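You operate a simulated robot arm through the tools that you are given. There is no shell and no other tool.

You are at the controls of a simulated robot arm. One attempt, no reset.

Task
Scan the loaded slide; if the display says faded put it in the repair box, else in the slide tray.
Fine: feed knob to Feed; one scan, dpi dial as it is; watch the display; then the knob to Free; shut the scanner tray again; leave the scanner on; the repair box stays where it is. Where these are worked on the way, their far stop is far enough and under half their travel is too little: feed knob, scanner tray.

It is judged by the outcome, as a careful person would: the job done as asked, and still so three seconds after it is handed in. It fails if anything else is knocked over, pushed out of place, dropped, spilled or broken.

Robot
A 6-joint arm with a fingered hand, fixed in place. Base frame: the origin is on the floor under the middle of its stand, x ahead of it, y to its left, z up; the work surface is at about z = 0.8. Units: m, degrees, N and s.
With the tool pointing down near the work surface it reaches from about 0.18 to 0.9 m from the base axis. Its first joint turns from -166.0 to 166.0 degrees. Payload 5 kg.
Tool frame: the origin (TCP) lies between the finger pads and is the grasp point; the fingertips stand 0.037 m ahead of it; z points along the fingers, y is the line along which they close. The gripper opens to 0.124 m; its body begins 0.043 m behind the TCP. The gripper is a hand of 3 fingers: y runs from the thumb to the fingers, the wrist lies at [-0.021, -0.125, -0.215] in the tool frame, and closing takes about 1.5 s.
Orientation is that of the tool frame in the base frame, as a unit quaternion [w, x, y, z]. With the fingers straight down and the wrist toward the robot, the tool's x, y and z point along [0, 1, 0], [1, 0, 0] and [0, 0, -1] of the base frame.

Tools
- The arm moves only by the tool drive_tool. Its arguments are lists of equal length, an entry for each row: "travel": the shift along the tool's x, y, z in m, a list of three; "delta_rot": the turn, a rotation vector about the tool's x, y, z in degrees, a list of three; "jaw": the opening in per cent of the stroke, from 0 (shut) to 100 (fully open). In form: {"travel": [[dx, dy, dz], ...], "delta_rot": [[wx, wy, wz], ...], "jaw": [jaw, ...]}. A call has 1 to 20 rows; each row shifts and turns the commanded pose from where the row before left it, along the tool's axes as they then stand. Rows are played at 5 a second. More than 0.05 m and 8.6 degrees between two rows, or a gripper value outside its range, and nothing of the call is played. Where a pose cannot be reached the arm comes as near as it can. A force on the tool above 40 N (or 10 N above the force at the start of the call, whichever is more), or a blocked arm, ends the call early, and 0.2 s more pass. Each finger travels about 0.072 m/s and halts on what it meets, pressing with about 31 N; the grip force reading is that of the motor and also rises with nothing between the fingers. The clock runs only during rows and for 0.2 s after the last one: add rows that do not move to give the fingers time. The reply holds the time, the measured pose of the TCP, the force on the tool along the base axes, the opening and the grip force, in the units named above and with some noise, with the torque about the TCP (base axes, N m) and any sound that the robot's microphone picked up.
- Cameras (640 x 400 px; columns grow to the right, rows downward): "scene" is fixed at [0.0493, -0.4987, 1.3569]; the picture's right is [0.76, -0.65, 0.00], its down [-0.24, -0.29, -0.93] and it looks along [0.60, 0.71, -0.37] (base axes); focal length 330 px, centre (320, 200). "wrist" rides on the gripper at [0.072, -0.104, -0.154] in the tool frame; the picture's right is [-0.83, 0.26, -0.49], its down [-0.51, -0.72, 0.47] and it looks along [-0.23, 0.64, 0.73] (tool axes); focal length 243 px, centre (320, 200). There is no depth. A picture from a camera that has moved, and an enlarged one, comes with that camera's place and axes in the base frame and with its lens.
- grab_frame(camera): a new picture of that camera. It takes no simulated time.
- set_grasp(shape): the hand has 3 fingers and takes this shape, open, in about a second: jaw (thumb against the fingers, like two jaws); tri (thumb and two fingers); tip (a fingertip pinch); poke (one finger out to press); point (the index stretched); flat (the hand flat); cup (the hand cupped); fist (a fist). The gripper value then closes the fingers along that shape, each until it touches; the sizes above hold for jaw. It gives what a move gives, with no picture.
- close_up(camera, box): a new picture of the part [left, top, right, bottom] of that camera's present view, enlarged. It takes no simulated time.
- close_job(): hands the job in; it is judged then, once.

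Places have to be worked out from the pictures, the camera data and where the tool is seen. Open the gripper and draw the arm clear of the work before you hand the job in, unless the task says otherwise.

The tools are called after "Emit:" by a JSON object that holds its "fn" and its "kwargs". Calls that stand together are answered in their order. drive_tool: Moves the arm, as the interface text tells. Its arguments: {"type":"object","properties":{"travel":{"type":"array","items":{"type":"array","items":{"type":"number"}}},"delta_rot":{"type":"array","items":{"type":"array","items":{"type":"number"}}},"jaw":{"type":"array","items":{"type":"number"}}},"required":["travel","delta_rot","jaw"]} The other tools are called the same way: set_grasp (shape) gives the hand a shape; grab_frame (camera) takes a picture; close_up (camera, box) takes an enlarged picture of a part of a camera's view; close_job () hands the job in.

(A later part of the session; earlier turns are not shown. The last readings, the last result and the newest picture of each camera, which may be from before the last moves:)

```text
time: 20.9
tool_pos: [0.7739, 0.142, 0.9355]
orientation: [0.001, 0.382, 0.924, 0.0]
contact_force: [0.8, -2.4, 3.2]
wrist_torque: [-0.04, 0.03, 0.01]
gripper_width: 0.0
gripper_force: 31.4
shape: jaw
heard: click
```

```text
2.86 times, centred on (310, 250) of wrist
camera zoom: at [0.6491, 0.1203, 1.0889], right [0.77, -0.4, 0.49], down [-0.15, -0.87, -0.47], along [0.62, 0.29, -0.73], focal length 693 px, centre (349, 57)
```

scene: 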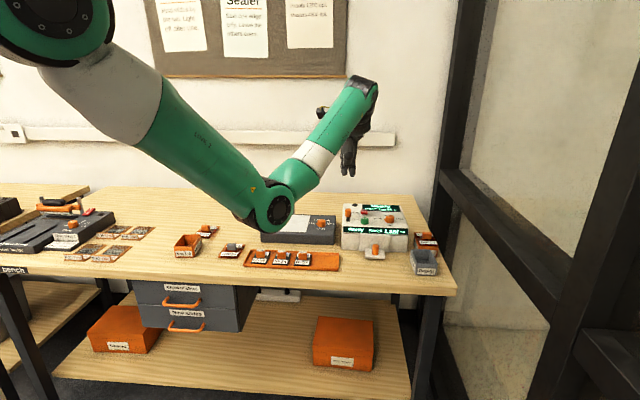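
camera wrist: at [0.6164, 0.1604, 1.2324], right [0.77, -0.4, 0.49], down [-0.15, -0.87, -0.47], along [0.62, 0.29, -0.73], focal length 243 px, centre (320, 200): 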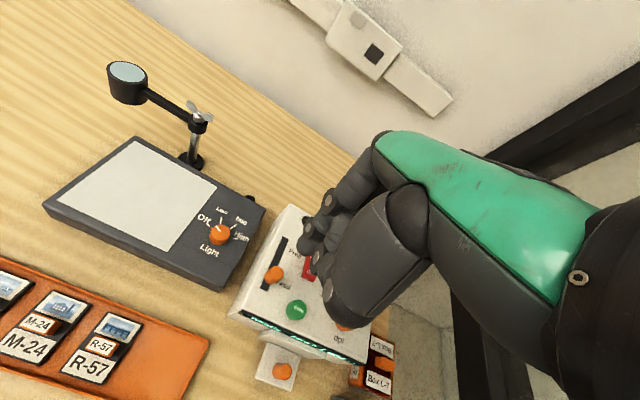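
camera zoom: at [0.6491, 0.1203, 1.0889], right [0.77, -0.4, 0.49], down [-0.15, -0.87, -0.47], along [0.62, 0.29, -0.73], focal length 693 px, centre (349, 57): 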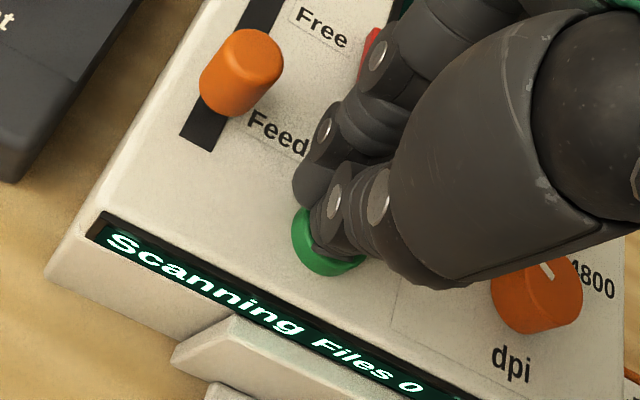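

Click heard and the display shows "Scanning" with the lamp lit. I lift off the button straight away and wait while watching the display.

Emit:
{"fn": "drive_tool", "kwargs": {"travel": [[0, 0, -0.02], [0, 0, -0.03], [0, 0, -0.03], [0, 0, 0], [0, 0, 0], [0, 0, 0]], "delta_rot": [[0, 0, 0], [0, 0, 0], [0, 0, 0], [0, 0, 0], [0, 0, 0], [0, 0, 0]], "jaw": [0, 0, 0, 0, 0, 0]}}

Emit:
{"fn": "close_up", "kwargs": {"camera": "scene", "box": [330, 160, 410, 260]}}

```text
time: 22.3
tool_pos: [0.7734, 0.1417, 1.0158]
orientation: [0.0, 0.382, 0.924, 0.0]
contact_force: [-0.5, -0.2, 0.4]
wrist_torque: [-0.01, 0.01, 0.0]
gripper_width: 0.0001
gripper_force: 31.6
shape: jaw
```

```text
4.00 times, centred on (370, 210) of scene
camera zoom: at [0.0493, -0.4987, 1.3569], right [0.76, -0.65, 0.0], down [-0.24, -0.29, -0.93], along [0.6, 0.71, -0.37], focal length 1321 px, centre (120, 160)
```

zoom: 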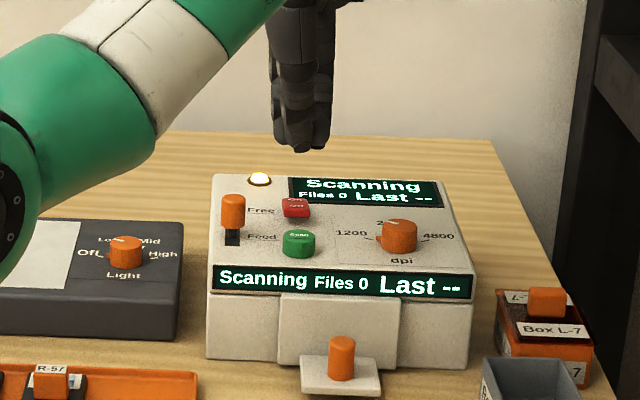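

The scan is running and the button has been released. I wait in place and watch the display.

Emit:
{"fn": "drive_tool", "kwargs": {"travel": [[0, 0, 0], [0, 0, 0], [0, 0, 0], [0, 0, 0], [0, 0, 0], [0, 0, 0], [0, 0, 0], [0, 0, 0], [0, 0, 0], [0, 0, 0]], "delta_rot": [[0, 0, 0], [0, 0, 0], [0, 0, 0], [0, 0, 0], [0, 0, 0], [0, 0, 0], [0, 0, 0], [0, 0, 0], [0, 0, 0], [0, 0, 0]], "jaw": [0, 0, 0, 0, 0, 0, 0, 0, 0, 0]}}

Emit:
{"fn": "close_up", "kwargs": {"camera": "scene", "box": [330, 190, 410, 260]}}

```text
time: 24.5
tool_pos: [0.7734, 0.1408, 1.0157]
orientation: [0.0, 0.382, 0.924, 0.0]
contact_force: [-0.2, 0.2, 0.0]
wrist_torque: [0.04, -0.01, 0.02]
gripper_width: 0.0
gripper_force: 30.9
shape: jaw
```

```text
5.71 times, centred on (370, 225) of scene
camera zoom: at [0.0493, -0.4987, 1.3569], right [0.76, -0.65, 0.0], down [-0.24, -0.29, -0.93], along [0.6, 0.71, -0.37], focal length 1887 px, centre (34, 57)
```

zoom: 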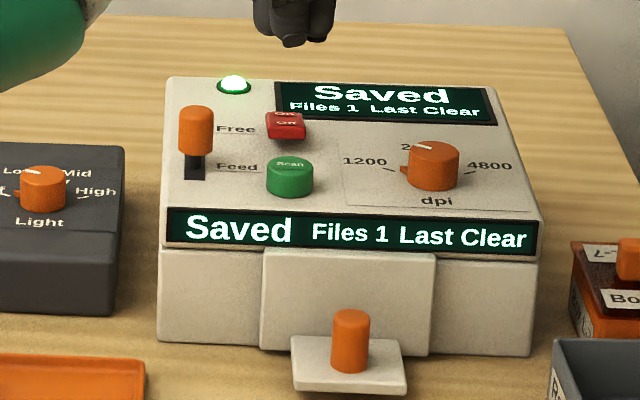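

The display reads "Saved, Files 1, Last Clear", so the slide goes to the slide tray. Now I move back above the feed knob with the jaw half open.

Emit:
{"fn": "drive_tool", "kwargs": {"travel": [[0.0175, 0.0026, 0], [0.0175, 0.0026, 0], [0.0175, 0.0025, 0], [0, 0, 0], [0, 0, 0], [0, 0, 0]], "delta_rot": [[0, 0, 0], [0, 0, 0], [0, 0, 0], [0, 0, 0], [0, 0, 0], [0, 0, 0]], "jaw": [20, 40, 50, 50, 50, 50]}}

Emit:
{"fn": "close_up", "kwargs": {"camera": "scene", "box": [330, 160, 410, 260]}}

Emit:
{"fn": "close_up", "kwargs": {"camera": "wrist", "box": [160, 150, 420, 400]}}

```text
time: 25.9
tool_pos: [0.7411, 0.1839, 1.0164]
orientation: [0.001, 0.382, 0.924, 0.0]
contact_force: [-0.8, -0.4, 0.6]
wrist_torque: [-0.01, 0.0, -0.02]
gripper_width: 0.0592
gripper_force: 0.0
shape: jaw
```

```text
4.00 times, centred on (370, 210) of scene
camera zoom: at [0.0493, -0.4987, 1.3569], right [0.76, -0.65, 0.0], down [-0.24, -0.29, -0.93], along [0.6, 0.71, -0.37], focal length 1321 px, centre (120, 160)
```

zoom: 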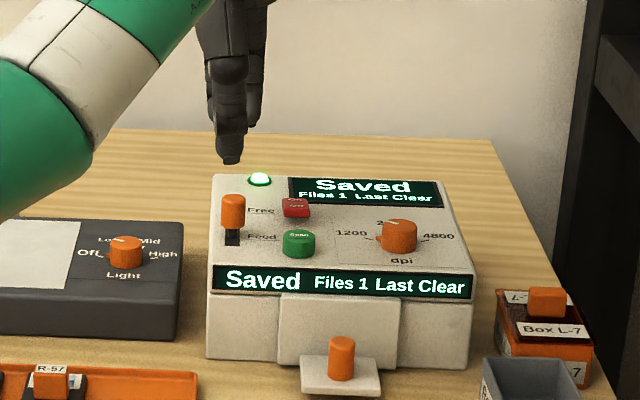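

```text
1.60 times, centred on (290, 275) of wrist
camera zoom: at [0.617, 0.1625, 1.1688], right [0.77, -0.4, 0.49], down [-0.15, -0.87, -0.47], along [0.62, 0.29, -0.73], focal length 388 px, centre (368, 80)
```

zoom: 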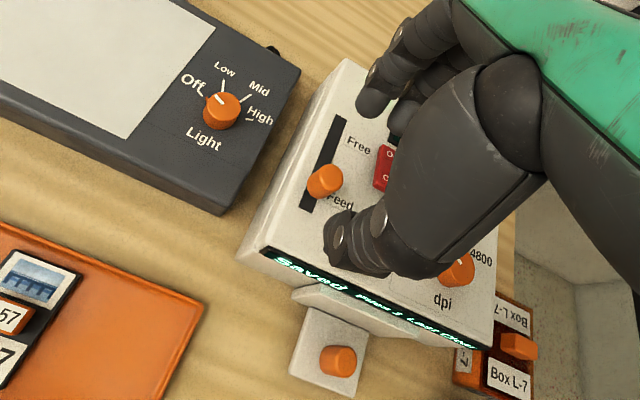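

The knob's centre measures (0.750, 0.195). I shift 1 cm in +y while descending around it.

Emit:
{"fn": "drive_tool", "kwargs": {"travel": [[0, 0.01, 0.02], [0, 0, 0.03], [0, 0, 0.026], [0, 0, 0]], "delta_rot": [[0, 0, 0], [0, 0, 0], [0, 0, 0], [0, 0, 0]], "jaw": [50, 50, 50, 50]}}

Emit:
{"fn": "close_up", "kwargs": {"camera": "scene", "box": [340, 180, 400, 250]}}

Emit:
{"fn": "close_up", "kwargs": {"camera": "wrist", "box": [200, 200, 360, 400]}}

```text
time: 26.9
tool_pos: [0.7489, 0.1916, 0.9402]
orientation: [-0.001, 0.381, 0.924, 0.0]
contact_force: [0.3, 0.7, -0.1]
wrist_torque: [0.0, -0.01, 0.01]
gripper_width: 0.0593
gripper_force: 0.0
shape: jaw
```

```text
5.71 times, centred on (370, 215) of scene
camera zoom: at [0.0493, -0.4987, 1.3569], right [0.76, -0.65, 0.0], down [-0.24, -0.29, -0.93], along [0.6, 0.71, -0.37], focal length 1887 px, centre (34, 114)
```

zoom: 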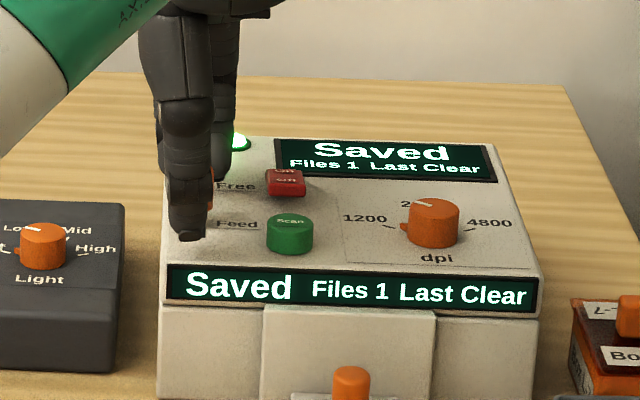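

```text
2.00 times, centred on (280, 300) of wrist
camera zoom: at [0.625, 0.1697, 1.0929], right [0.77, -0.4, 0.49], down [-0.15, -0.87, -0.47], along [0.62, 0.29, -0.73], focal length 485 px, centre (400, 0)
```

zoom: 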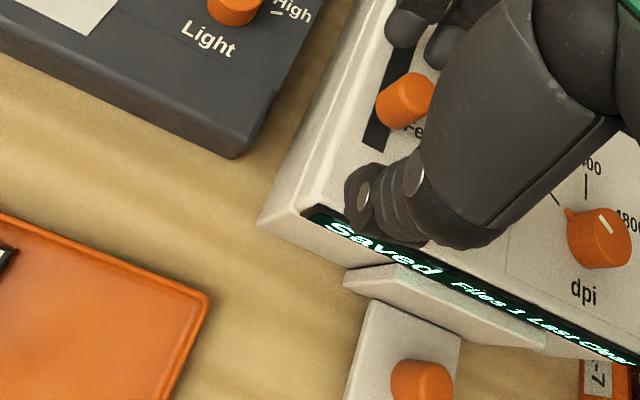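

The knob is between thumb and fingers again. I close on it and drag toward Free along tool +y.

Emit:
{"fn": "drive_tool", "kwargs": {"travel": [[0, 0, 0], [0, 0, 0], [0, 0, 0], [0, 0, 0], [0, 0, 0], [0, 0.01, 0], [0, 0.01, 0], [0, 0.01, 0], [0, 0.01, 0], [0, 0, 0]], "delta_rot": [[0, 0, 0], [0, 0, 0], [0, 0, 0], [0, 0, 0], [0, 0, 0], [0, 0, 0], [0, 0, 0], [0, 0, 0], [0, 0, 0], [0, 0, 0]], "jaw": [30, 10, 0, 0, 0, 0, 0, 0, 0, 0]}}

Emit:
{"fn": "close_up", "kwargs": {"camera": "scene", "box": [340, 180, 400, 250]}}

Emit:
{"fn": "close_up", "kwargs": {"camera": "wrist", "box": [200, 200, 360, 400]}}

```text
time: 29.1
tool_pos: [0.7761, 0.2198, 0.9405]
orientation: [0.0, 0.382, 0.924, 0.0]
contact_force: [-3.5, 3.0, -2.3]
wrist_torque: [0.07, 0.05, 0.08]
gripper_width: 0.0071
gripper_force: 30.9
shape: tri
```

```text
5.71 times, centred on (370, 215) of scene
camera zoom: at [0.0493, -0.4987, 1.3569], right [0.76, -0.65, 0.0], down [-0.24, -0.29, -0.93], along [0.6, 0.71, -0.37], focal length 1887 px, centre (34, 114)
```

zoom: 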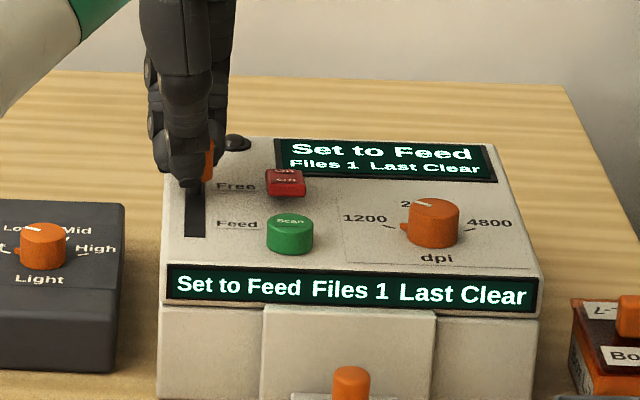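

```text
2.00 times, centred on (280, 300) of wrist
camera zoom: at [0.653, 0.1983, 1.0927], right [0.77, -0.4, 0.49], down [-0.15, -0.87, -0.47], along [0.62, 0.29, -0.73], focal length 485 px, centre (400, 0)
```

zoom: 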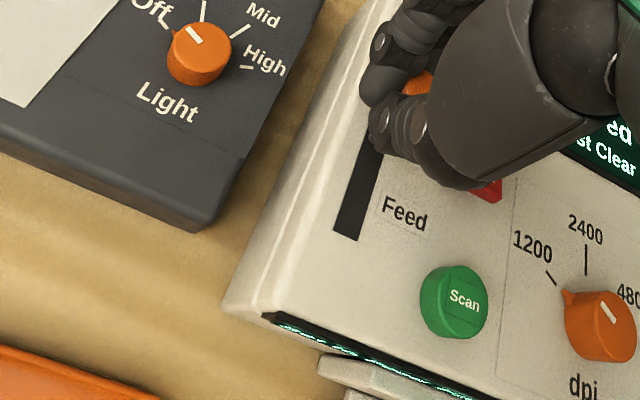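

The display changed back to "Set to Feed"; I carry the knob on to its Free stop.

Emit:
{"fn": "drive_tool", "kwargs": {"travel": [[0, 0.008, 0], [0, 0.006, 0], [0, 0.005, 0], [0, 0.004, 0], [0, 0.003, 0], [0, 0, 0]], "delta_rot": [[0, 0, 0], [0, 0, 0], [0, 0, 0], [0, 0, 0], [0, 0, 0], [0, 0, 0]], "jaw": [0, 0, 0, 0, 0, 0]}}

Emit:
{"fn": "close_up", "kwargs": {"camera": "scene", "box": [340, 180, 400, 250]}}

Emit:
{"fn": "close_up", "kwargs": {"camera": "wrist", "box": [200, 200, 360, 400]}}

```text
time: 30.3
tool_pos: [0.7909, 0.2334, 0.9377]
orientation: [-0.004, 0.381, 0.925, -0.004]
contact_force: [-31.1, -16.2, 15.7]
wrist_torque: [-0.68, 0.91, -0.09]
gripper_width: 0.0074
gripper_force: 31.7
shape: tri
stopped in row 5: the force on the tool passed its limit at 41 N (the readings are from after the stop); the commanded pose is now the measured one
```

```text
5.71 times, centred on (370, 215) of scene
camera zoom: at [0.0493, -0.4987, 1.3569], right [0.76, -0.65, 0.0], down [-0.24, -0.29, -0.93], along [0.6, 0.71, -0.37], focal length 1887 px, centre (34, 114)
```

zoom: 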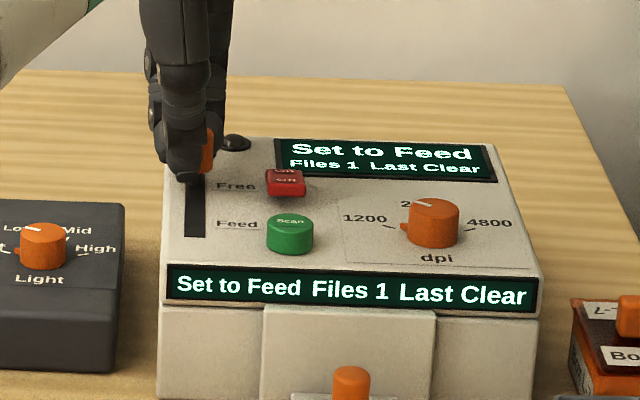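

```text
2.00 times, centred on (280, 300) of wrist
camera zoom: at [0.6681, 0.2137, 1.0922], right [0.78, -0.4, 0.49], down [-0.15, -0.87, -0.47], along [0.61, 0.29, -0.74], focal length 485 px, centre (400, 0)
```

zoom: 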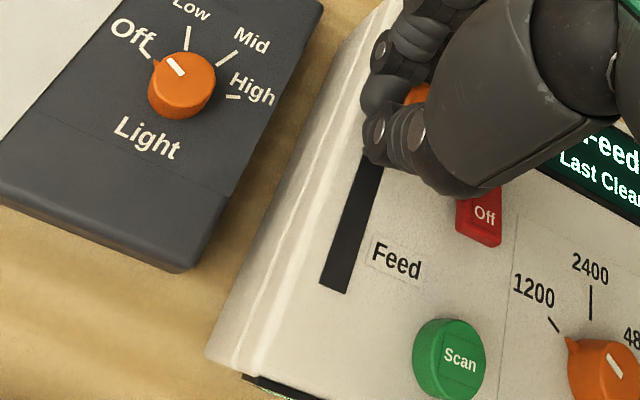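

The knob has hit its Free stop. I release it and lift away.

Emit:
{"fn": "drive_tool", "kwargs": {"travel": [[0, 0, 0], [0, 0, 0], [0, 0, 0], [0, 0, -0.02], [0, 0, -0.03], [0, 0, -0.03], [0, 0, 0]], "delta_rot": [[0, 0, 0], [0, 0, 0], [0, 0, 0], [0, 0, 0], [0, 0, 0], [0, 0, 0], [0, 0, 0]], "jaw": [25, 45, 45, 45, 45, 45, 45]}}

Emit:
{"fn": "close_up", "kwargs": {"camera": "scene", "box": [330, 180, 410, 280]}}

Emit:
{"fn": "close_up", "kwargs": {"camera": "wrist", "box": [160, 150, 420, 400]}}

```text
time: 31.9
tool_pos: [0.7934, 0.2348, 1.0174]
orientation: [-0.002, 0.382, 0.924, -0.002]
contact_force: [0.4, 0.2, 0.2]
wrist_torque: [-0.02, 0.0, 0.03]
gripper_width: 0.0533
gripper_force: 0.1
shape: jaw
```

```text
4.00 times, centred on (370, 230) of scene
camera zoom: at [0.0493, -0.4987, 1.3569], right [0.76, -0.65, 0.0], down [-0.24, -0.29, -0.93], along [0.6, 0.71, -0.37], focal length 1321 px, centre (120, 80)
```

zoom: 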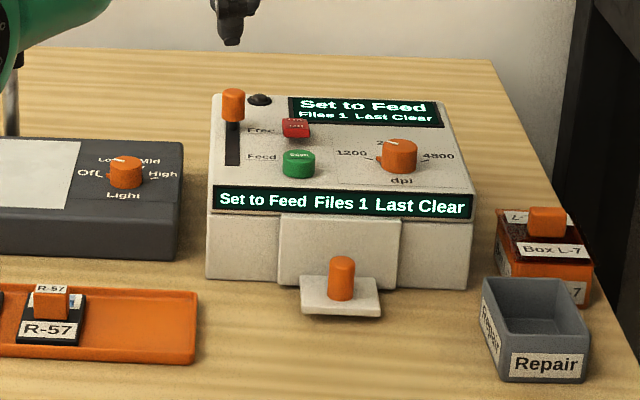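

```text
1.60 times, centred on (290, 275) of wrist
camera zoom: at [0.6702, 0.2149, 1.1722], right [0.78, -0.4, 0.49], down [-0.15, -0.87, -0.47], along [0.61, 0.29, -0.74], focal length 388 px, centre (368, 80)
```

zoom: 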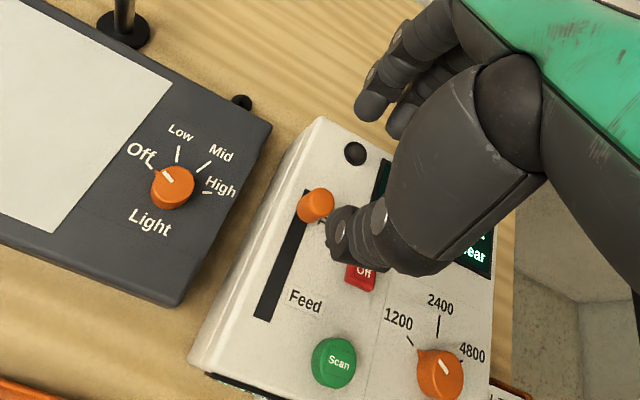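

The knob is back at Free with the reading "Last Clear". Next is the scanner tray: there is little room behind its knob, so I retreat and turn the tool to close across the tray (along the bench's length).

Emit:
{"fn": "drive_tool", "kwargs": {"travel": [[-0.0044, -0.0337, -0.0126], [-0.0044, -0.0337, -0.0126], [-0.0044, -0.0337, -0.0126], [-0.0044, -0.0337, -0.0126], [-0.0044, -0.0337, -0.0126], [0, 0, 0], [0, 0, 0], [0, 0, 0], [0, 0, 0], [0, 0, 0], [0, 0, 0], [0, 0, 0], [0, 0, 0], [0, 0, 0], [0, 0, 0], [0, 0, 0], [0, 0, 0]], "delta_rot": [[0, 0, 0], [0, 0, 0], [0, 0, 0], [0, 0, 0], [0, 0, 0], [0, 0, 8.18], [0, 0, 8.18], [0, 0, 8.18], [0, 0, 8.18], [0, 0, 8.18], [0, 0, 8.18], [0, 0, 8.18], [0, 0, 8.18], [0, 0, 8.18], [0, 0, 8.18], [0, 0, 8.18], [0, 0, 0]], "jaw": [45, 45, 45, 45, 45, 45, 45, 45, 45, 45, 45, 45, 45, 45, 45, 45, 45]}}

Emit:
{"fn": "grab_frame", "kwargs": {"camera": "scene"}}

Emit:
{"fn": "grab_frame", "kwargs": {"camera": "wrist"}}

```text
time: 35.5
tool_pos: [0.6903, 0.1015, 1.081]
orientation: [0.001, 0.924, 0.383, -0.004]
contact_force: [0.3, -0.1, -0.3]
wrist_torque: [-0.01, 0.03, -0.05]
gripper_width: 0.0535
gripper_force: 0.0
shape: jaw
```

```text
taken
```

scene: 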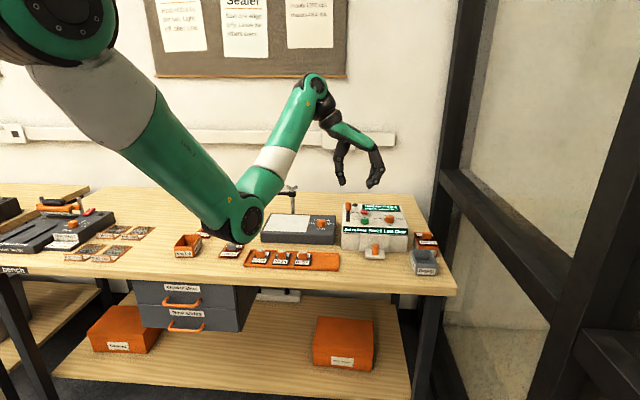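

```text
taken
camera wrist: at [0.6696, 0.2279, 1.2344], right [-0.4, -0.77, 0.5], down [-0.87, 0.15, -0.47], along [0.28, -0.62, -0.73], focal length 243 px, centre (320, 200)
```

wrist: 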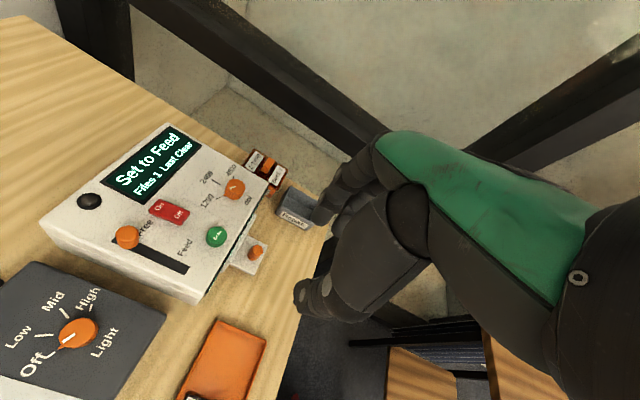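

The tool now closes along the bench length. I zoom to re-measure the tray knob from this angle.

Emit:
{"fn": "close_up", "kwargs": {"camera": "wrist", "box": [180, 180, 330, 310]}}

Emit:
{"fn": "close_up", "kwargs": {"camera": "scene", "box": [345, 225, 415, 275]}}

```text
3.08 times, centred on (255, 245) of wrist
camera zoom: at [0.6696, 0.2279, 1.2344], right [-0.4, -0.77, 0.5], down [-0.87, 0.15, -0.47], along [0.28, -0.62, -0.73], focal length 746 px, centre (520, 62)
```

zoom: 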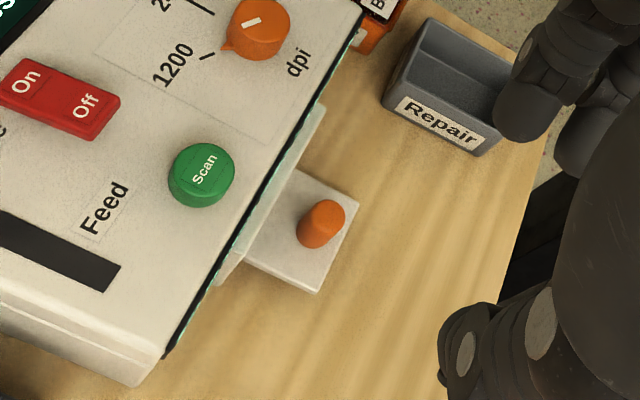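

```text
8.00 times, centred on (380, 250) of scene
camera zoom: at [0.0493, -0.4987, 1.3569], right [0.76, -0.65, 0.0], down [-0.24, -0.29, -0.93], along [0.6, 0.71, -0.37], focal length 2642 px, centre (-160, -200)
```

zoom: 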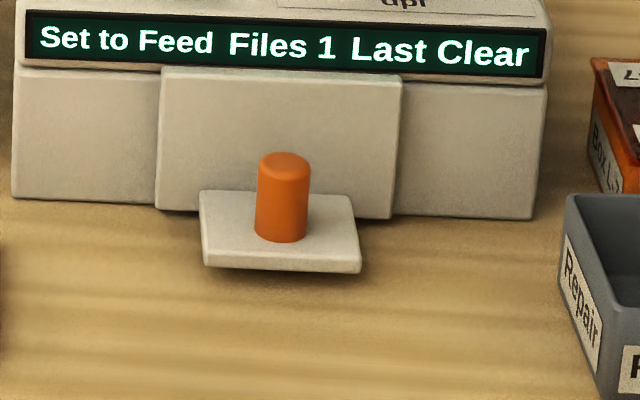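

Tray knob top measured at about (0.7555, 0.070, 0.847), plate top at z≈0.819. I go above it first, to z≈0.93.

Emit:
{"fn": "drive_tool", "kwargs": {"travel": [[0.006, 0.0171, 0.03], [0.006, 0.0171, 0.03], [0.006, 0.0171, 0.03], [0.006, 0.017, 0.03], [0, 0, 0.03], [0, 0, 0]], "delta_rot": [[0, 0, 0], [0, 0, 0], [0, 0, 0], [0, 0, 0], [0, 0, 0], [0, 0, 0]], "jaw": [45, 45, 45, 45, 45, 45]}}

Emit:
{"fn": "close_up", "kwargs": {"camera": "scene", "box": [335, 180, 425, 280]}}

Emit:
{"fn": "grab_frame", "kwargs": {"camera": "wrist"}}

```text
time: 36.9
tool_pos: [0.7538, 0.069, 0.9303]
orientation: [0.001, 0.923, 0.384, -0.005]
contact_force: [0.4, 0.4, 0.1]
wrist_torque: [-0.01, 0.0, -0.03]
gripper_width: 0.0535
gripper_force: 0.1
shape: jaw
```

```text
4.00 times, centred on (380, 230) of scene
camera zoom: at [0.0493, -0.4987, 1.3569], right [0.76, -0.65, 0.0], down [-0.24, -0.29, -0.93], along [0.6, 0.71, -0.37], focal length 1321 px, centre (80, 80)
```

zoom: 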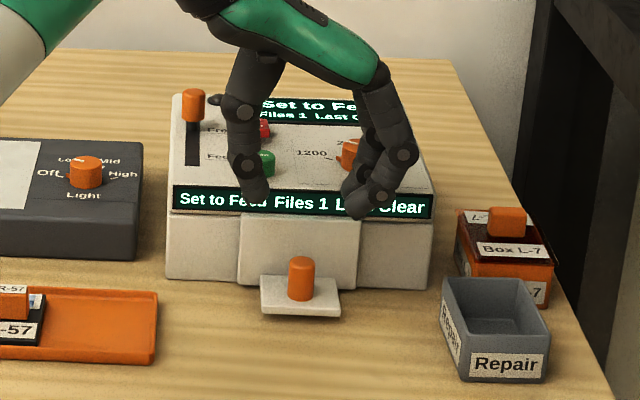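

```text
taken
camera wrist: at [0.7327, 0.1957, 1.0833], right [-0.4, -0.77, 0.5], down [-0.87, 0.15, -0.47], along [0.29, -0.62, -0.73], focal length 243 px, centre (320, 200)
```

wrist: 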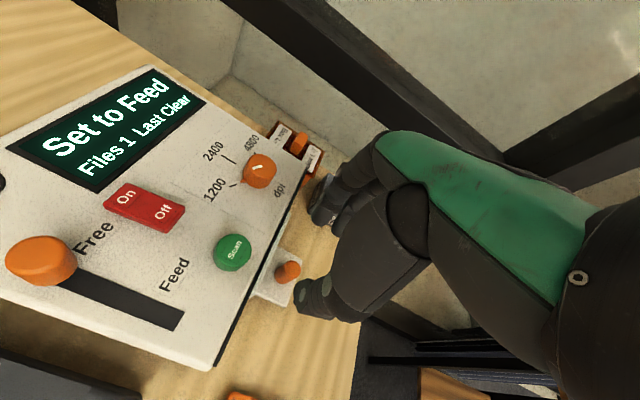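

Thumb and fingers straddle the tray knob. I descend to z≈0.861 (fingertips a few mm above the plate).

Emit:
{"fn": "drive_tool", "kwargs": {"travel": [[0, 0, 0.025], [0, 0, 0.025], [0, 0, 0.012], [0, 0, 0.006], [0, 0, 0]], "delta_rot": [[0, 0, 0], [0, 0, 0], [0, 0, 0], [0, 0, 0], [0, 0, 0]], "jaw": [45, 45, 45, 45, 45]}}

Emit:
{"fn": "close_up", "kwargs": {"camera": "scene", "box": [345, 210, 415, 280]}}

Emit:
{"fn": "close_up", "kwargs": {"camera": "wrist", "box": [200, 180, 380, 360]}}

```text
time: 38.1
tool_pos: [0.7538, 0.0699, 0.8621]
orientation: [0.002, 0.923, 0.384, -0.004]
contact_force: [-0.5, 0.2, 0.2]
wrist_torque: [-0.02, 0.01, -0.01]
gripper_width: 0.053
gripper_force: 0.0
shape: jaw
```

```text
5.71 times, centred on (380, 245) of scene
camera zoom: at [0.0493, -0.4987, 1.3569], right [0.76, -0.65, 0.0], down [-0.24, -0.29, -0.93], along [0.6, 0.71, -0.37], focal length 1887 px, centre (-23, -57)
```

zoom: 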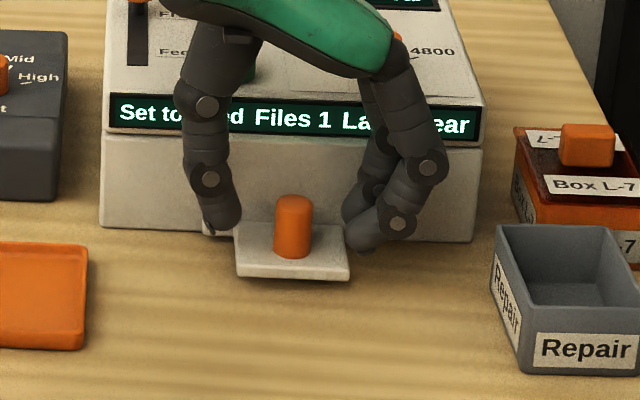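

```text
2.22 times, centred on (290, 270) of wrist
camera zoom: at [0.7333, 0.196, 1.0159], right [-0.4, -0.77, 0.5], down [-0.87, 0.15, -0.47], along [0.29, -0.62, -0.73], focal length 539 px, centre (387, 44)
```

zoom: 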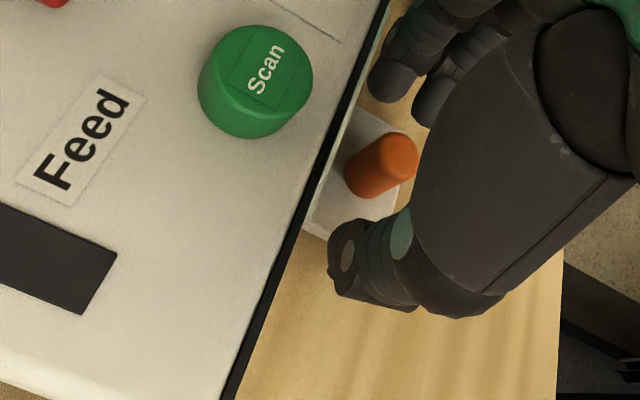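

The fingertips are at the right height on both sides of the knob. I close on it.

Emit:
{"fn": "drive_tool", "kwargs": {"travel": [[0, 0, 0], [0, 0, 0], [0, 0, 0], [0, 0, 0], [0, 0, 0]], "delta_rot": [[0, 0, 0], [0, 0, 0], [0, 0, 0], [0, 0, 0], [0, 0, 0]], "jaw": [25, 10, 0, 0, 0]}}

Emit:
{"fn": "close_up", "kwargs": {"camera": "scene", "box": [345, 210, 415, 280]}}

Emit:
{"fn": "close_up", "kwargs": {"camera": "wrist", "box": [200, 180, 380, 360]}}

```text
time: 39.3
tool_pos: [0.7548, 0.0694, 0.8645]
orientation: [0.0, 0.924, 0.383, -0.004]
contact_force: [-1.6, 3.3, -2.0]
wrist_torque: [0.05, 0.05, 0.04]
gripper_width: 0.0088
gripper_force: 31.1
shape: tri
```

```text
5.71 times, centred on (380, 245) of scene
camera zoom: at [0.0493, -0.4987, 1.3569], right [0.76, -0.65, 0.0], down [-0.24, -0.29, -0.93], along [0.6, 0.71, -0.37], focal length 1887 px, centre (-23, -57)
```

zoom: 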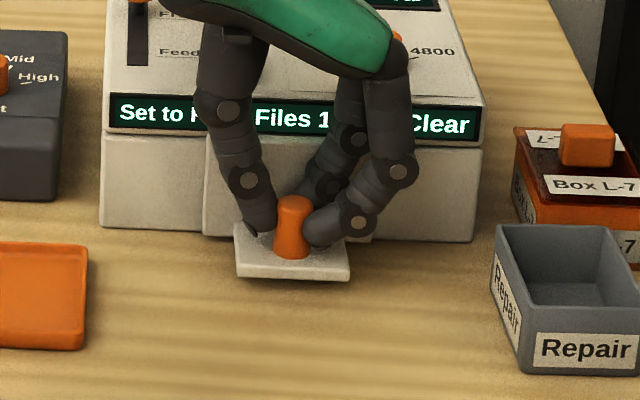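

```text
2.22 times, centred on (290, 270) of wrist
camera zoom: at [0.7331, 0.1963, 1.0158], right [-0.4, -0.77, 0.5], down [-0.87, 0.15, -0.47], along [0.29, -0.62, -0.73], focal length 539 px, centre (387, 44)
```

zoom: 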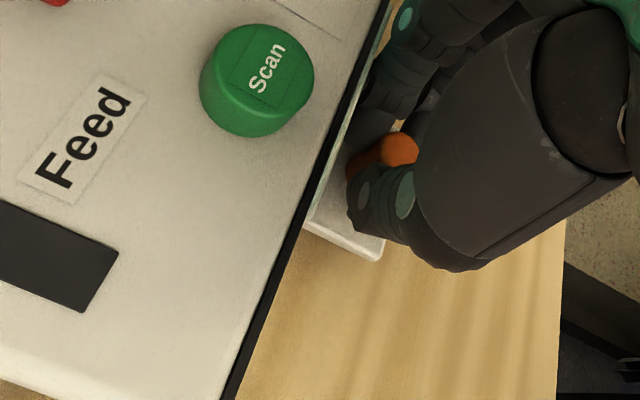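

The three fingertips hold the tray knob well. I pull the tray straight out (tool −x) in 1 cm steps.

Emit:
{"fn": "drive_tool", "kwargs": {"travel": [[-0.008, 0, 0], [-0.01, 0, 0], [-0.01, 0, 0], [-0.01, 0, 0], [0, 0, 0]], "delta_rot": [[0, 0, 0], [0, 0, 0], [0, 0, 0], [0, 0, 0], [0, 0, 0]], "jaw": [0, 0, 0, 0, 0]}}

Emit:
{"fn": "close_up", "kwargs": {"camera": "scene", "box": [340, 200, 430, 290]}}

Emit:
{"fn": "close_up", "kwargs": {"camera": "wrist", "box": [180, 150, 400, 370]}}

```text
time: 40.5
tool_pos: [0.727, 0.0417, 0.8637]
orientation: [0.001, 0.924, 0.383, -0.004]
contact_force: [-4.4, 4.5, -4.2]
wrist_torque: [0.12, 0.12, -0.01]
gripper_width: 0.0087
gripper_force: 31.1
shape: tri
```

```text
4.44 times, centred on (385, 245) of scene
camera zoom: at [0.0493, -0.4987, 1.3569], right [0.76, -0.65, 0.0], down [-0.24, -0.29, -0.93], along [0.6, 0.71, -0.37], focal length 1468 px, centre (31, 0)
```

zoom: 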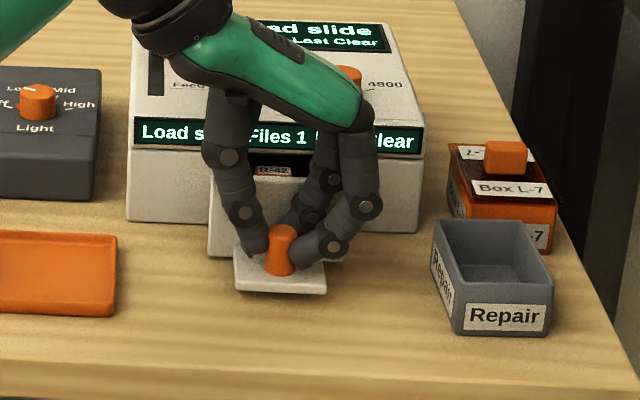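

```text
1.82 times, centred on (290, 260) of wrist
camera zoom: at [0.7065, 0.1692, 1.0158], right [-0.4, -0.77, 0.5], down [-0.87, 0.15, -0.47], along [0.29, -0.62, -0.73], focal length 441 px, centre (374, 91)
```

zoom: 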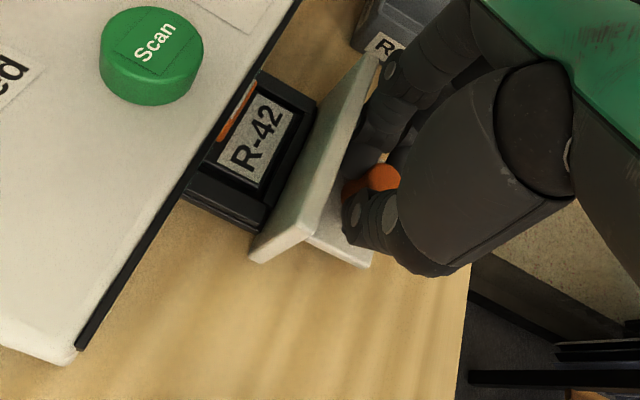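

The tray slides out, revealing slide R-42 behind the front panel. I keep pulling toward the far stop.

Emit:
{"fn": "drive_tool", "kwargs": {"travel": [[-0.01, 0, 0], [-0.01, 0, 0], [-0.01, 0, 0], [-0.008, 0, 0], [0, 0, 0]], "delta_rot": [[0, 0, 0], [0, 0, 0], [0, 0, 0], [0, 0, 0], [0, 0, 0]], "jaw": [0, 0, 0, 0, 0]}}

Emit:
{"fn": "close_up", "kwargs": {"camera": "scene", "box": [340, 200, 430, 290]}}

Emit:
{"fn": "close_up", "kwargs": {"camera": "wrist", "box": [180, 150, 400, 370]}}

```text
time: 41.7
tool_pos: [0.7006, 0.0164, 0.863]
orientation: [0.0, 0.924, 0.383, -0.004]
contact_force: [-1.2, 1.5, -10.9]
wrist_torque: [0.04, 0.0, 0.0]
gripper_width: 0.0087
gripper_force: 31.2
shape: tri
```

```text
4.44 times, centred on (385, 245) of scene
camera zoom: at [0.0493, -0.4987, 1.3569], right [0.76, -0.65, 0.0], down [-0.24, -0.29, -0.93], along [0.6, 0.71, -0.37], focal length 1468 px, centre (31, 0)
```

zoom: 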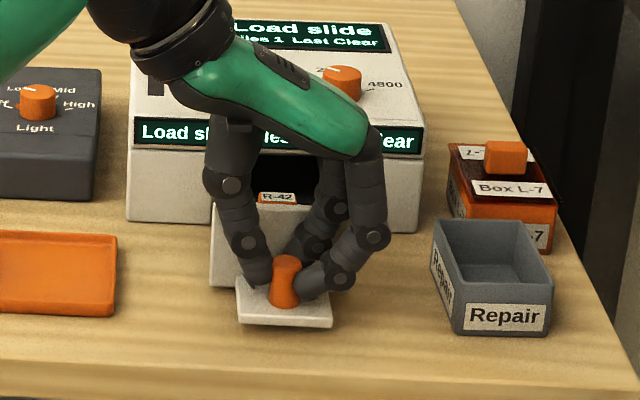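

```text
1.82 times, centred on (290, 260) of wrist
camera zoom: at [0.6794, 0.1424, 1.0163], right [-0.4, -0.77, 0.5], down [-0.87, 0.15, -0.46], along [0.28, -0.62, -0.73], focal length 441 px, centre (374, 91)
```

zoom: 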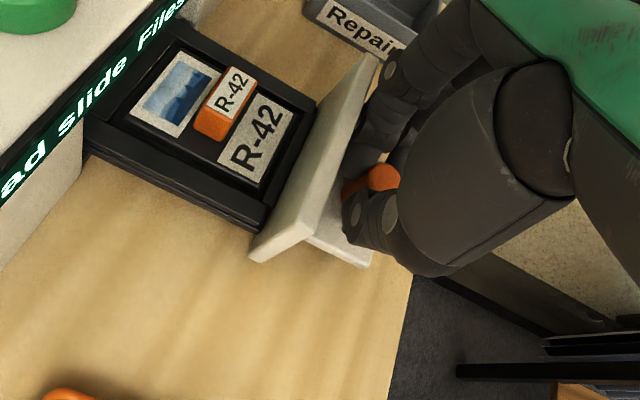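

The slide is nearly fully exposed. I pull a little further until the stop is felt.

Emit:
{"fn": "drive_tool", "kwargs": {"travel": [[-0.008, 0, 0.001], [-0.006, 0, 0], [-0.006, 0, 0], [-0.006, 0, 0], [0, 0, 0]], "delta_rot": [[0, 0, 0], [0, 0, 0], [0, 0, 0], [0, 0, 0], [0, 0, 0]], "jaw": [0, 0, 0, 0, 0]}}

Emit:
{"fn": "close_up", "kwargs": {"camera": "scene", "box": [340, 200, 430, 290]}}

Emit:
{"fn": "close_up", "kwargs": {"camera": "wrist", "box": [180, 150, 400, 370]}}

```text
time: 42.7
tool_pos: [0.6858, 0.0045, 0.8638]
orientation: [-0.003, 0.922, 0.388, 0.002]
contact_force: [11.8, 10.2, -11.3]
wrist_torque: [0.02, -0.36, 0.14]
gripper_width: 0.0076
gripper_force: 30.9
shape: tri
stopped in row 5: the force on the tool passed its limit at 42 N (the readings are from after the stop); the commanded pose is now the measured one
```

```text
4.44 times, centred on (385, 245) of scene
camera zoom: at [0.0493, -0.4987, 1.3569], right [0.76, -0.65, 0.0], down [-0.24, -0.29, -0.93], along [0.6, 0.71, -0.37], focal length 1468 px, centre (31, 0)
```

zoom: 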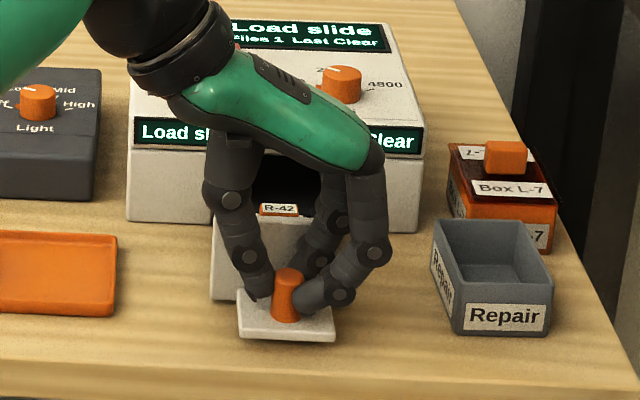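

```text
1.82 times, centred on (290, 260) of wrist
camera zoom: at [0.6626, 0.1286, 1.0179], right [-0.39, -0.78, 0.49], down [-0.87, 0.14, -0.47], along [0.3, -0.61, -0.73], focal length 441 px, centre (374, 91)
```

zoom: 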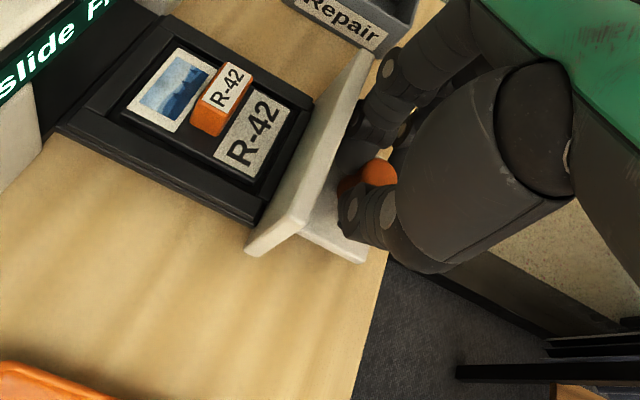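

The tray is at its far stop and the slide R-42 with its orange tab is fully exposed. I release the knob and lift straight up.

Emit:
{"fn": "drive_tool", "kwargs": {"travel": [[0, 0, 0], [0, 0, 0], [0, 0, 0], [0, 0, 0], [0, 0, -0.02], [0, 0, -0.03], [0, 0, -0.04], [0, 0, -0.04], [0, 0, -0.04], [0, 0, 0]], "delta_rot": [[0, 0, 0], [0, 0, 0], [0, 0, 0], [0, 0, 0], [0, 0, 0], [0, 0, 0], [0, 0, 0], [0, 0, 0], [0, 0, 0], [0, 0, 0]], "jaw": [20, 40, 45, 45, 45, 45, 45, 45, 45, 45]}}

Emit:
{"fn": "grab_frame", "kwargs": {"camera": "scene"}}

Emit:
{"fn": "grab_frame", "kwargs": {"camera": "wrist"}}

```text
time: 44.9
tool_pos: [0.6843, 0.0004, 1.0353]
orientation: [-0.002, 0.922, 0.386, 0.001]
contact_force: [-0.3, 0.4, 0.7]
wrist_torque: [0.04, -0.01, 0.0]
gripper_width: 0.0532
gripper_force: 0.1
shape: jaw
```

```text
taken
```

scene: 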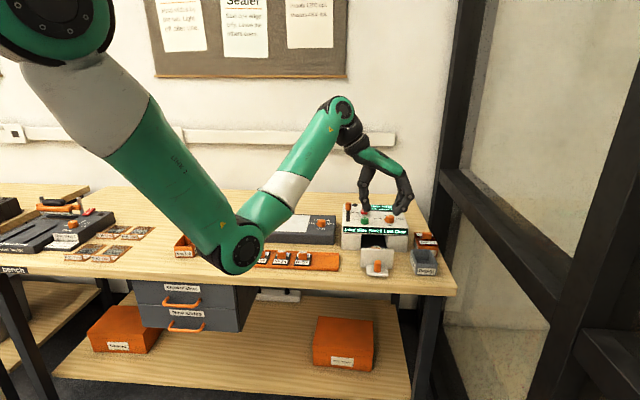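

```text
taken
camera wrist: at [0.6618, 0.1266, 1.1895], right [-0.4, -0.78, 0.49], down [-0.87, 0.15, -0.47], along [0.3, -0.61, -0.73], focal length 243 px, centre (320, 200)
```

wrist: 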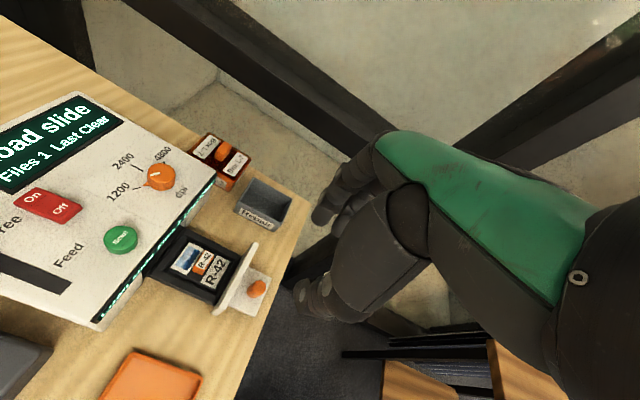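

The tray is open and free of the hand. I zoom in to locate the slide's tab precisely.

Emit:
{"fn": "close_up", "kwargs": {"camera": "wrist", "box": [130, 200, 290, 330]}}

Emit:
{"fn": "close_up", "kwargs": {"camera": "scene", "box": [345, 220, 425, 285]}}

```text
3.08 times, centred on (210, 265) of wrist
camera zoom: at [0.6618, 0.1266, 1.1895], right [-0.4, -0.78, 0.49], down [-0.87, 0.15, -0.47], along [0.3, -0.61, -0.73], focal length 746 px, centre (658, 0)
```

zoom: 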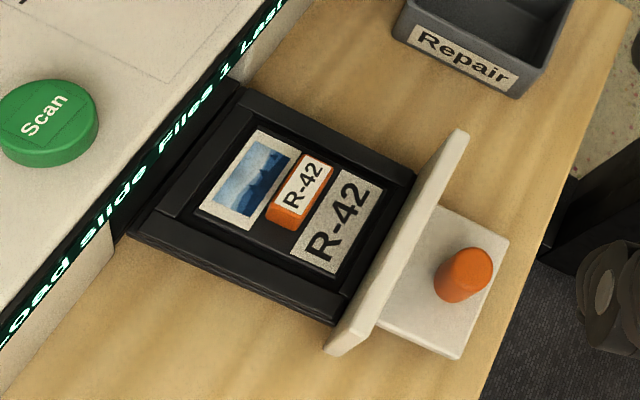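

```text
6.15 times, centred on (385, 252) of scene
camera zoom: at [0.0493, -0.4987, 1.3569], right [0.76, -0.65, 0.0], down [-0.24, -0.29, -0.93], along [0.6, 0.71, -0.37], focal length 2032 px, centre (-80, -123)
```

zoom: 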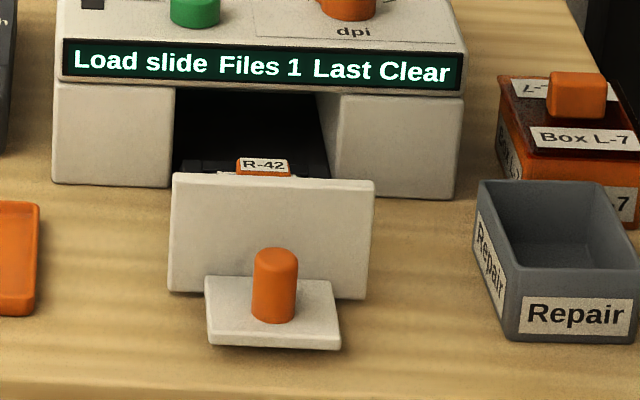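

Tab top centre comes out at about (0.7465, 0.061, 0.850), with the tray's tall front panel only ~3 cm in front of it. So gripping across the tab sideways (tool y along the bench) gives the most clearance; I try the fingertip-pinch shape up here to see how it looks.

Emit:
{"fn": "set_grasp", "kwargs": {"shape": "tip"}}

Emit:
{"fn": "close_up", "kwargs": {"camera": "scene", "box": [330, 130, 430, 230]}}

Emit:
{"fn": "close_up", "kwargs": {"camera": "wrist", "box": [260, 120, 440, 330]}}

```text
time: 45.8
tool_pos: [0.6844, 0.0016, 1.0351]
orientation: [-0.001, 0.922, 0.386, 0.001]
contact_force: [-0.1, 0.4, 0.1]
wrist_torque: [0.0, 0.0, -0.01]
gripper_width: 0.1238
gripper_force: 0.2
shape: tip
```

```text
4.00 times, centred on (380, 180) of scene
camera zoom: at [0.0493, -0.4987, 1.3569], right [0.76, -0.65, 0.0], down [-0.24, -0.29, -0.93], along [0.6, 0.71, -0.37], focal length 1321 px, centre (80, 280)
```

zoom: 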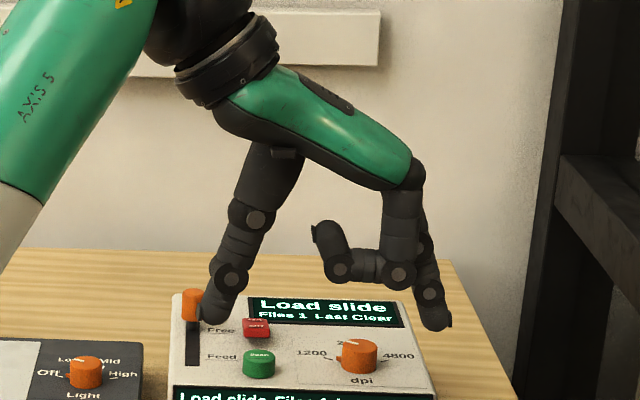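

```text
1.90 times, centred on (350, 225) of wrist
camera zoom: at [0.6619, 0.1266, 1.1892], right [-0.4, -0.78, 0.49], down [-0.87, 0.15, -0.47], along [0.3, -0.61, -0.73], focal length 462 px, centre (263, 152)
```

zoom: 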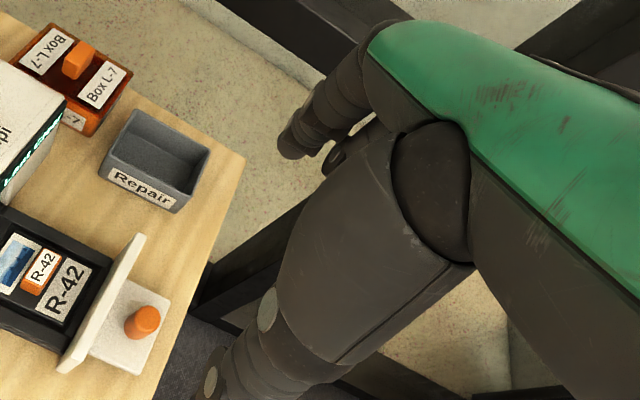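

In tip shape one finger curls away and thumb opposes the other. I close it partway here in free air to see where the pinch forms.

Emit:
{"fn": "drive_tool", "kwargs": {"travel": [[0, 0, 0], [0, 0, 0], [0, 0, 0], [0, 0, 0], [0, 0, 0]], "delta_rot": [[0, 0, 0], [0, 0, 0], [0, 0, 0], [0, 0, 0], [0, 0, 0]], "jaw": [70, 45, 45, 45, 45]}}

Emit:
{"fn": "close_up", "kwargs": {"camera": "scene", "box": [330, 130, 430, 230]}}

Emit:
{"fn": "close_up", "kwargs": {"camera": "wrist", "box": [220, 150, 400, 330]}}

```text
time: 47.0
tool_pos: [0.6855, 0.001, 1.0352]
orientation: [-0.002, 0.922, 0.387, 0.002]
contact_force: [0.1, 0.2, -0.3]
wrist_torque: [-0.01, -0.01, 0.01]
gripper_width: 0.0565
gripper_force: 0.0
shape: tip
```

```text
4.00 times, centred on (380, 180) of scene
camera zoom: at [0.0493, -0.4987, 1.3569], right [0.76, -0.65, 0.0], down [-0.24, -0.29, -0.93], along [0.6, 0.71, -0.37], focal length 1321 px, centre (80, 280)
```

zoom: 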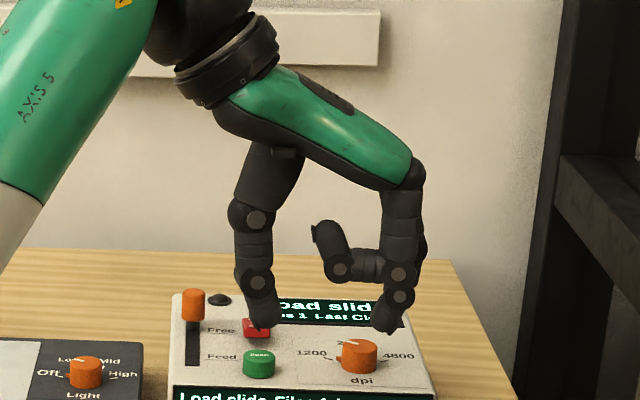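

```text
2.22 times, centred on (310, 240) of wrist
camera zoom: at [0.6619, 0.1266, 1.1892], right [-0.4, -0.78, 0.49], down [-0.87, 0.15, -0.47], along [0.3, -0.61, -0.73], focal length 539 px, centre (342, 111)
```

zoom: 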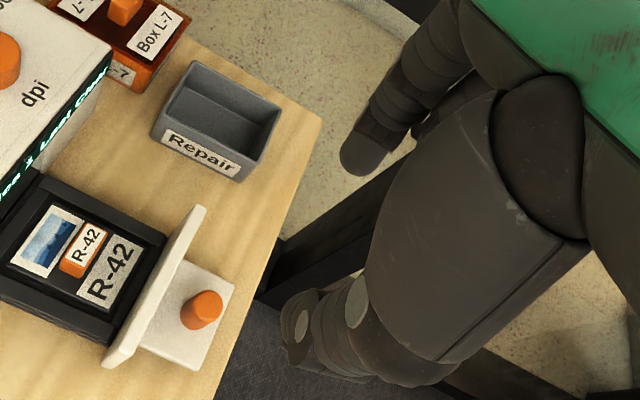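

I close the pinch fully in free air to see whether thumb and index meet tip to tip.

Emit:
{"fn": "drive_tool", "kwargs": {"travel": [[0, 0, 0], [0, 0, 0], [0, 0, 0], [0, 0, 0], [0, 0, 0]], "delta_rot": [[0, 0, 0], [0, 0, 0], [0, 0, 0], [0, 0, 0], [0, 0, 0]], "jaw": [30, 20, 20, 20, 20]}}

Emit:
{"fn": "close_up", "kwargs": {"camera": "scene", "box": [350, 160, 420, 230]}}

Emit:
{"fn": "close_up", "kwargs": {"camera": "wrist", "box": [240, 150, 400, 310]}}

```text
time: 48.2
tool_pos: [0.685, 0.0006, 1.036]
orientation: [-0.002, 0.922, 0.387, 0.001]
contact_force: [-0.1, 0.7, 0.0]
wrist_torque: [0.0, -0.01, 0.06]
gripper_width: 0.0253
gripper_force: 0.1
shape: tip
```

```text
5.71 times, centred on (385, 195) of scene
camera zoom: at [0.0493, -0.4987, 1.3569], right [0.76, -0.65, 0.0], down [-0.24, -0.29, -0.93], along [0.6, 0.71, -0.37], focal length 1887 px, centre (-51, 229)
```

zoom: 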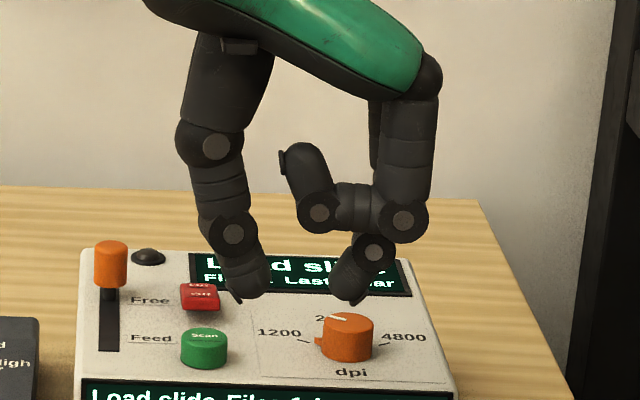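

```text
2.50 times, centred on (320, 230) of wrist
camera zoom: at [0.6619, 0.1266, 1.1892], right [-0.4, -0.78, 0.49], down [-0.87, 0.15, -0.47], along [0.3, -0.61, -0.73], focal length 606 px, centre (320, 125)
```

zoom: 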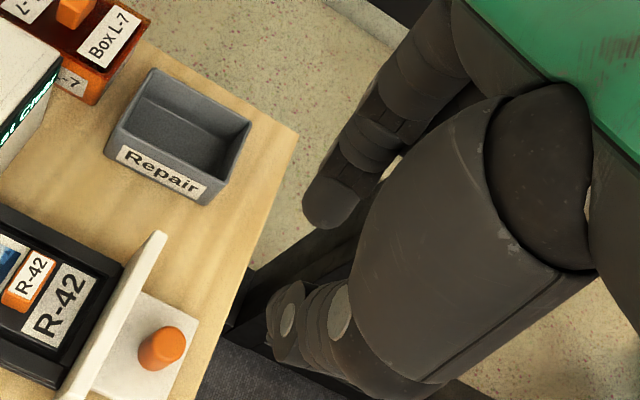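

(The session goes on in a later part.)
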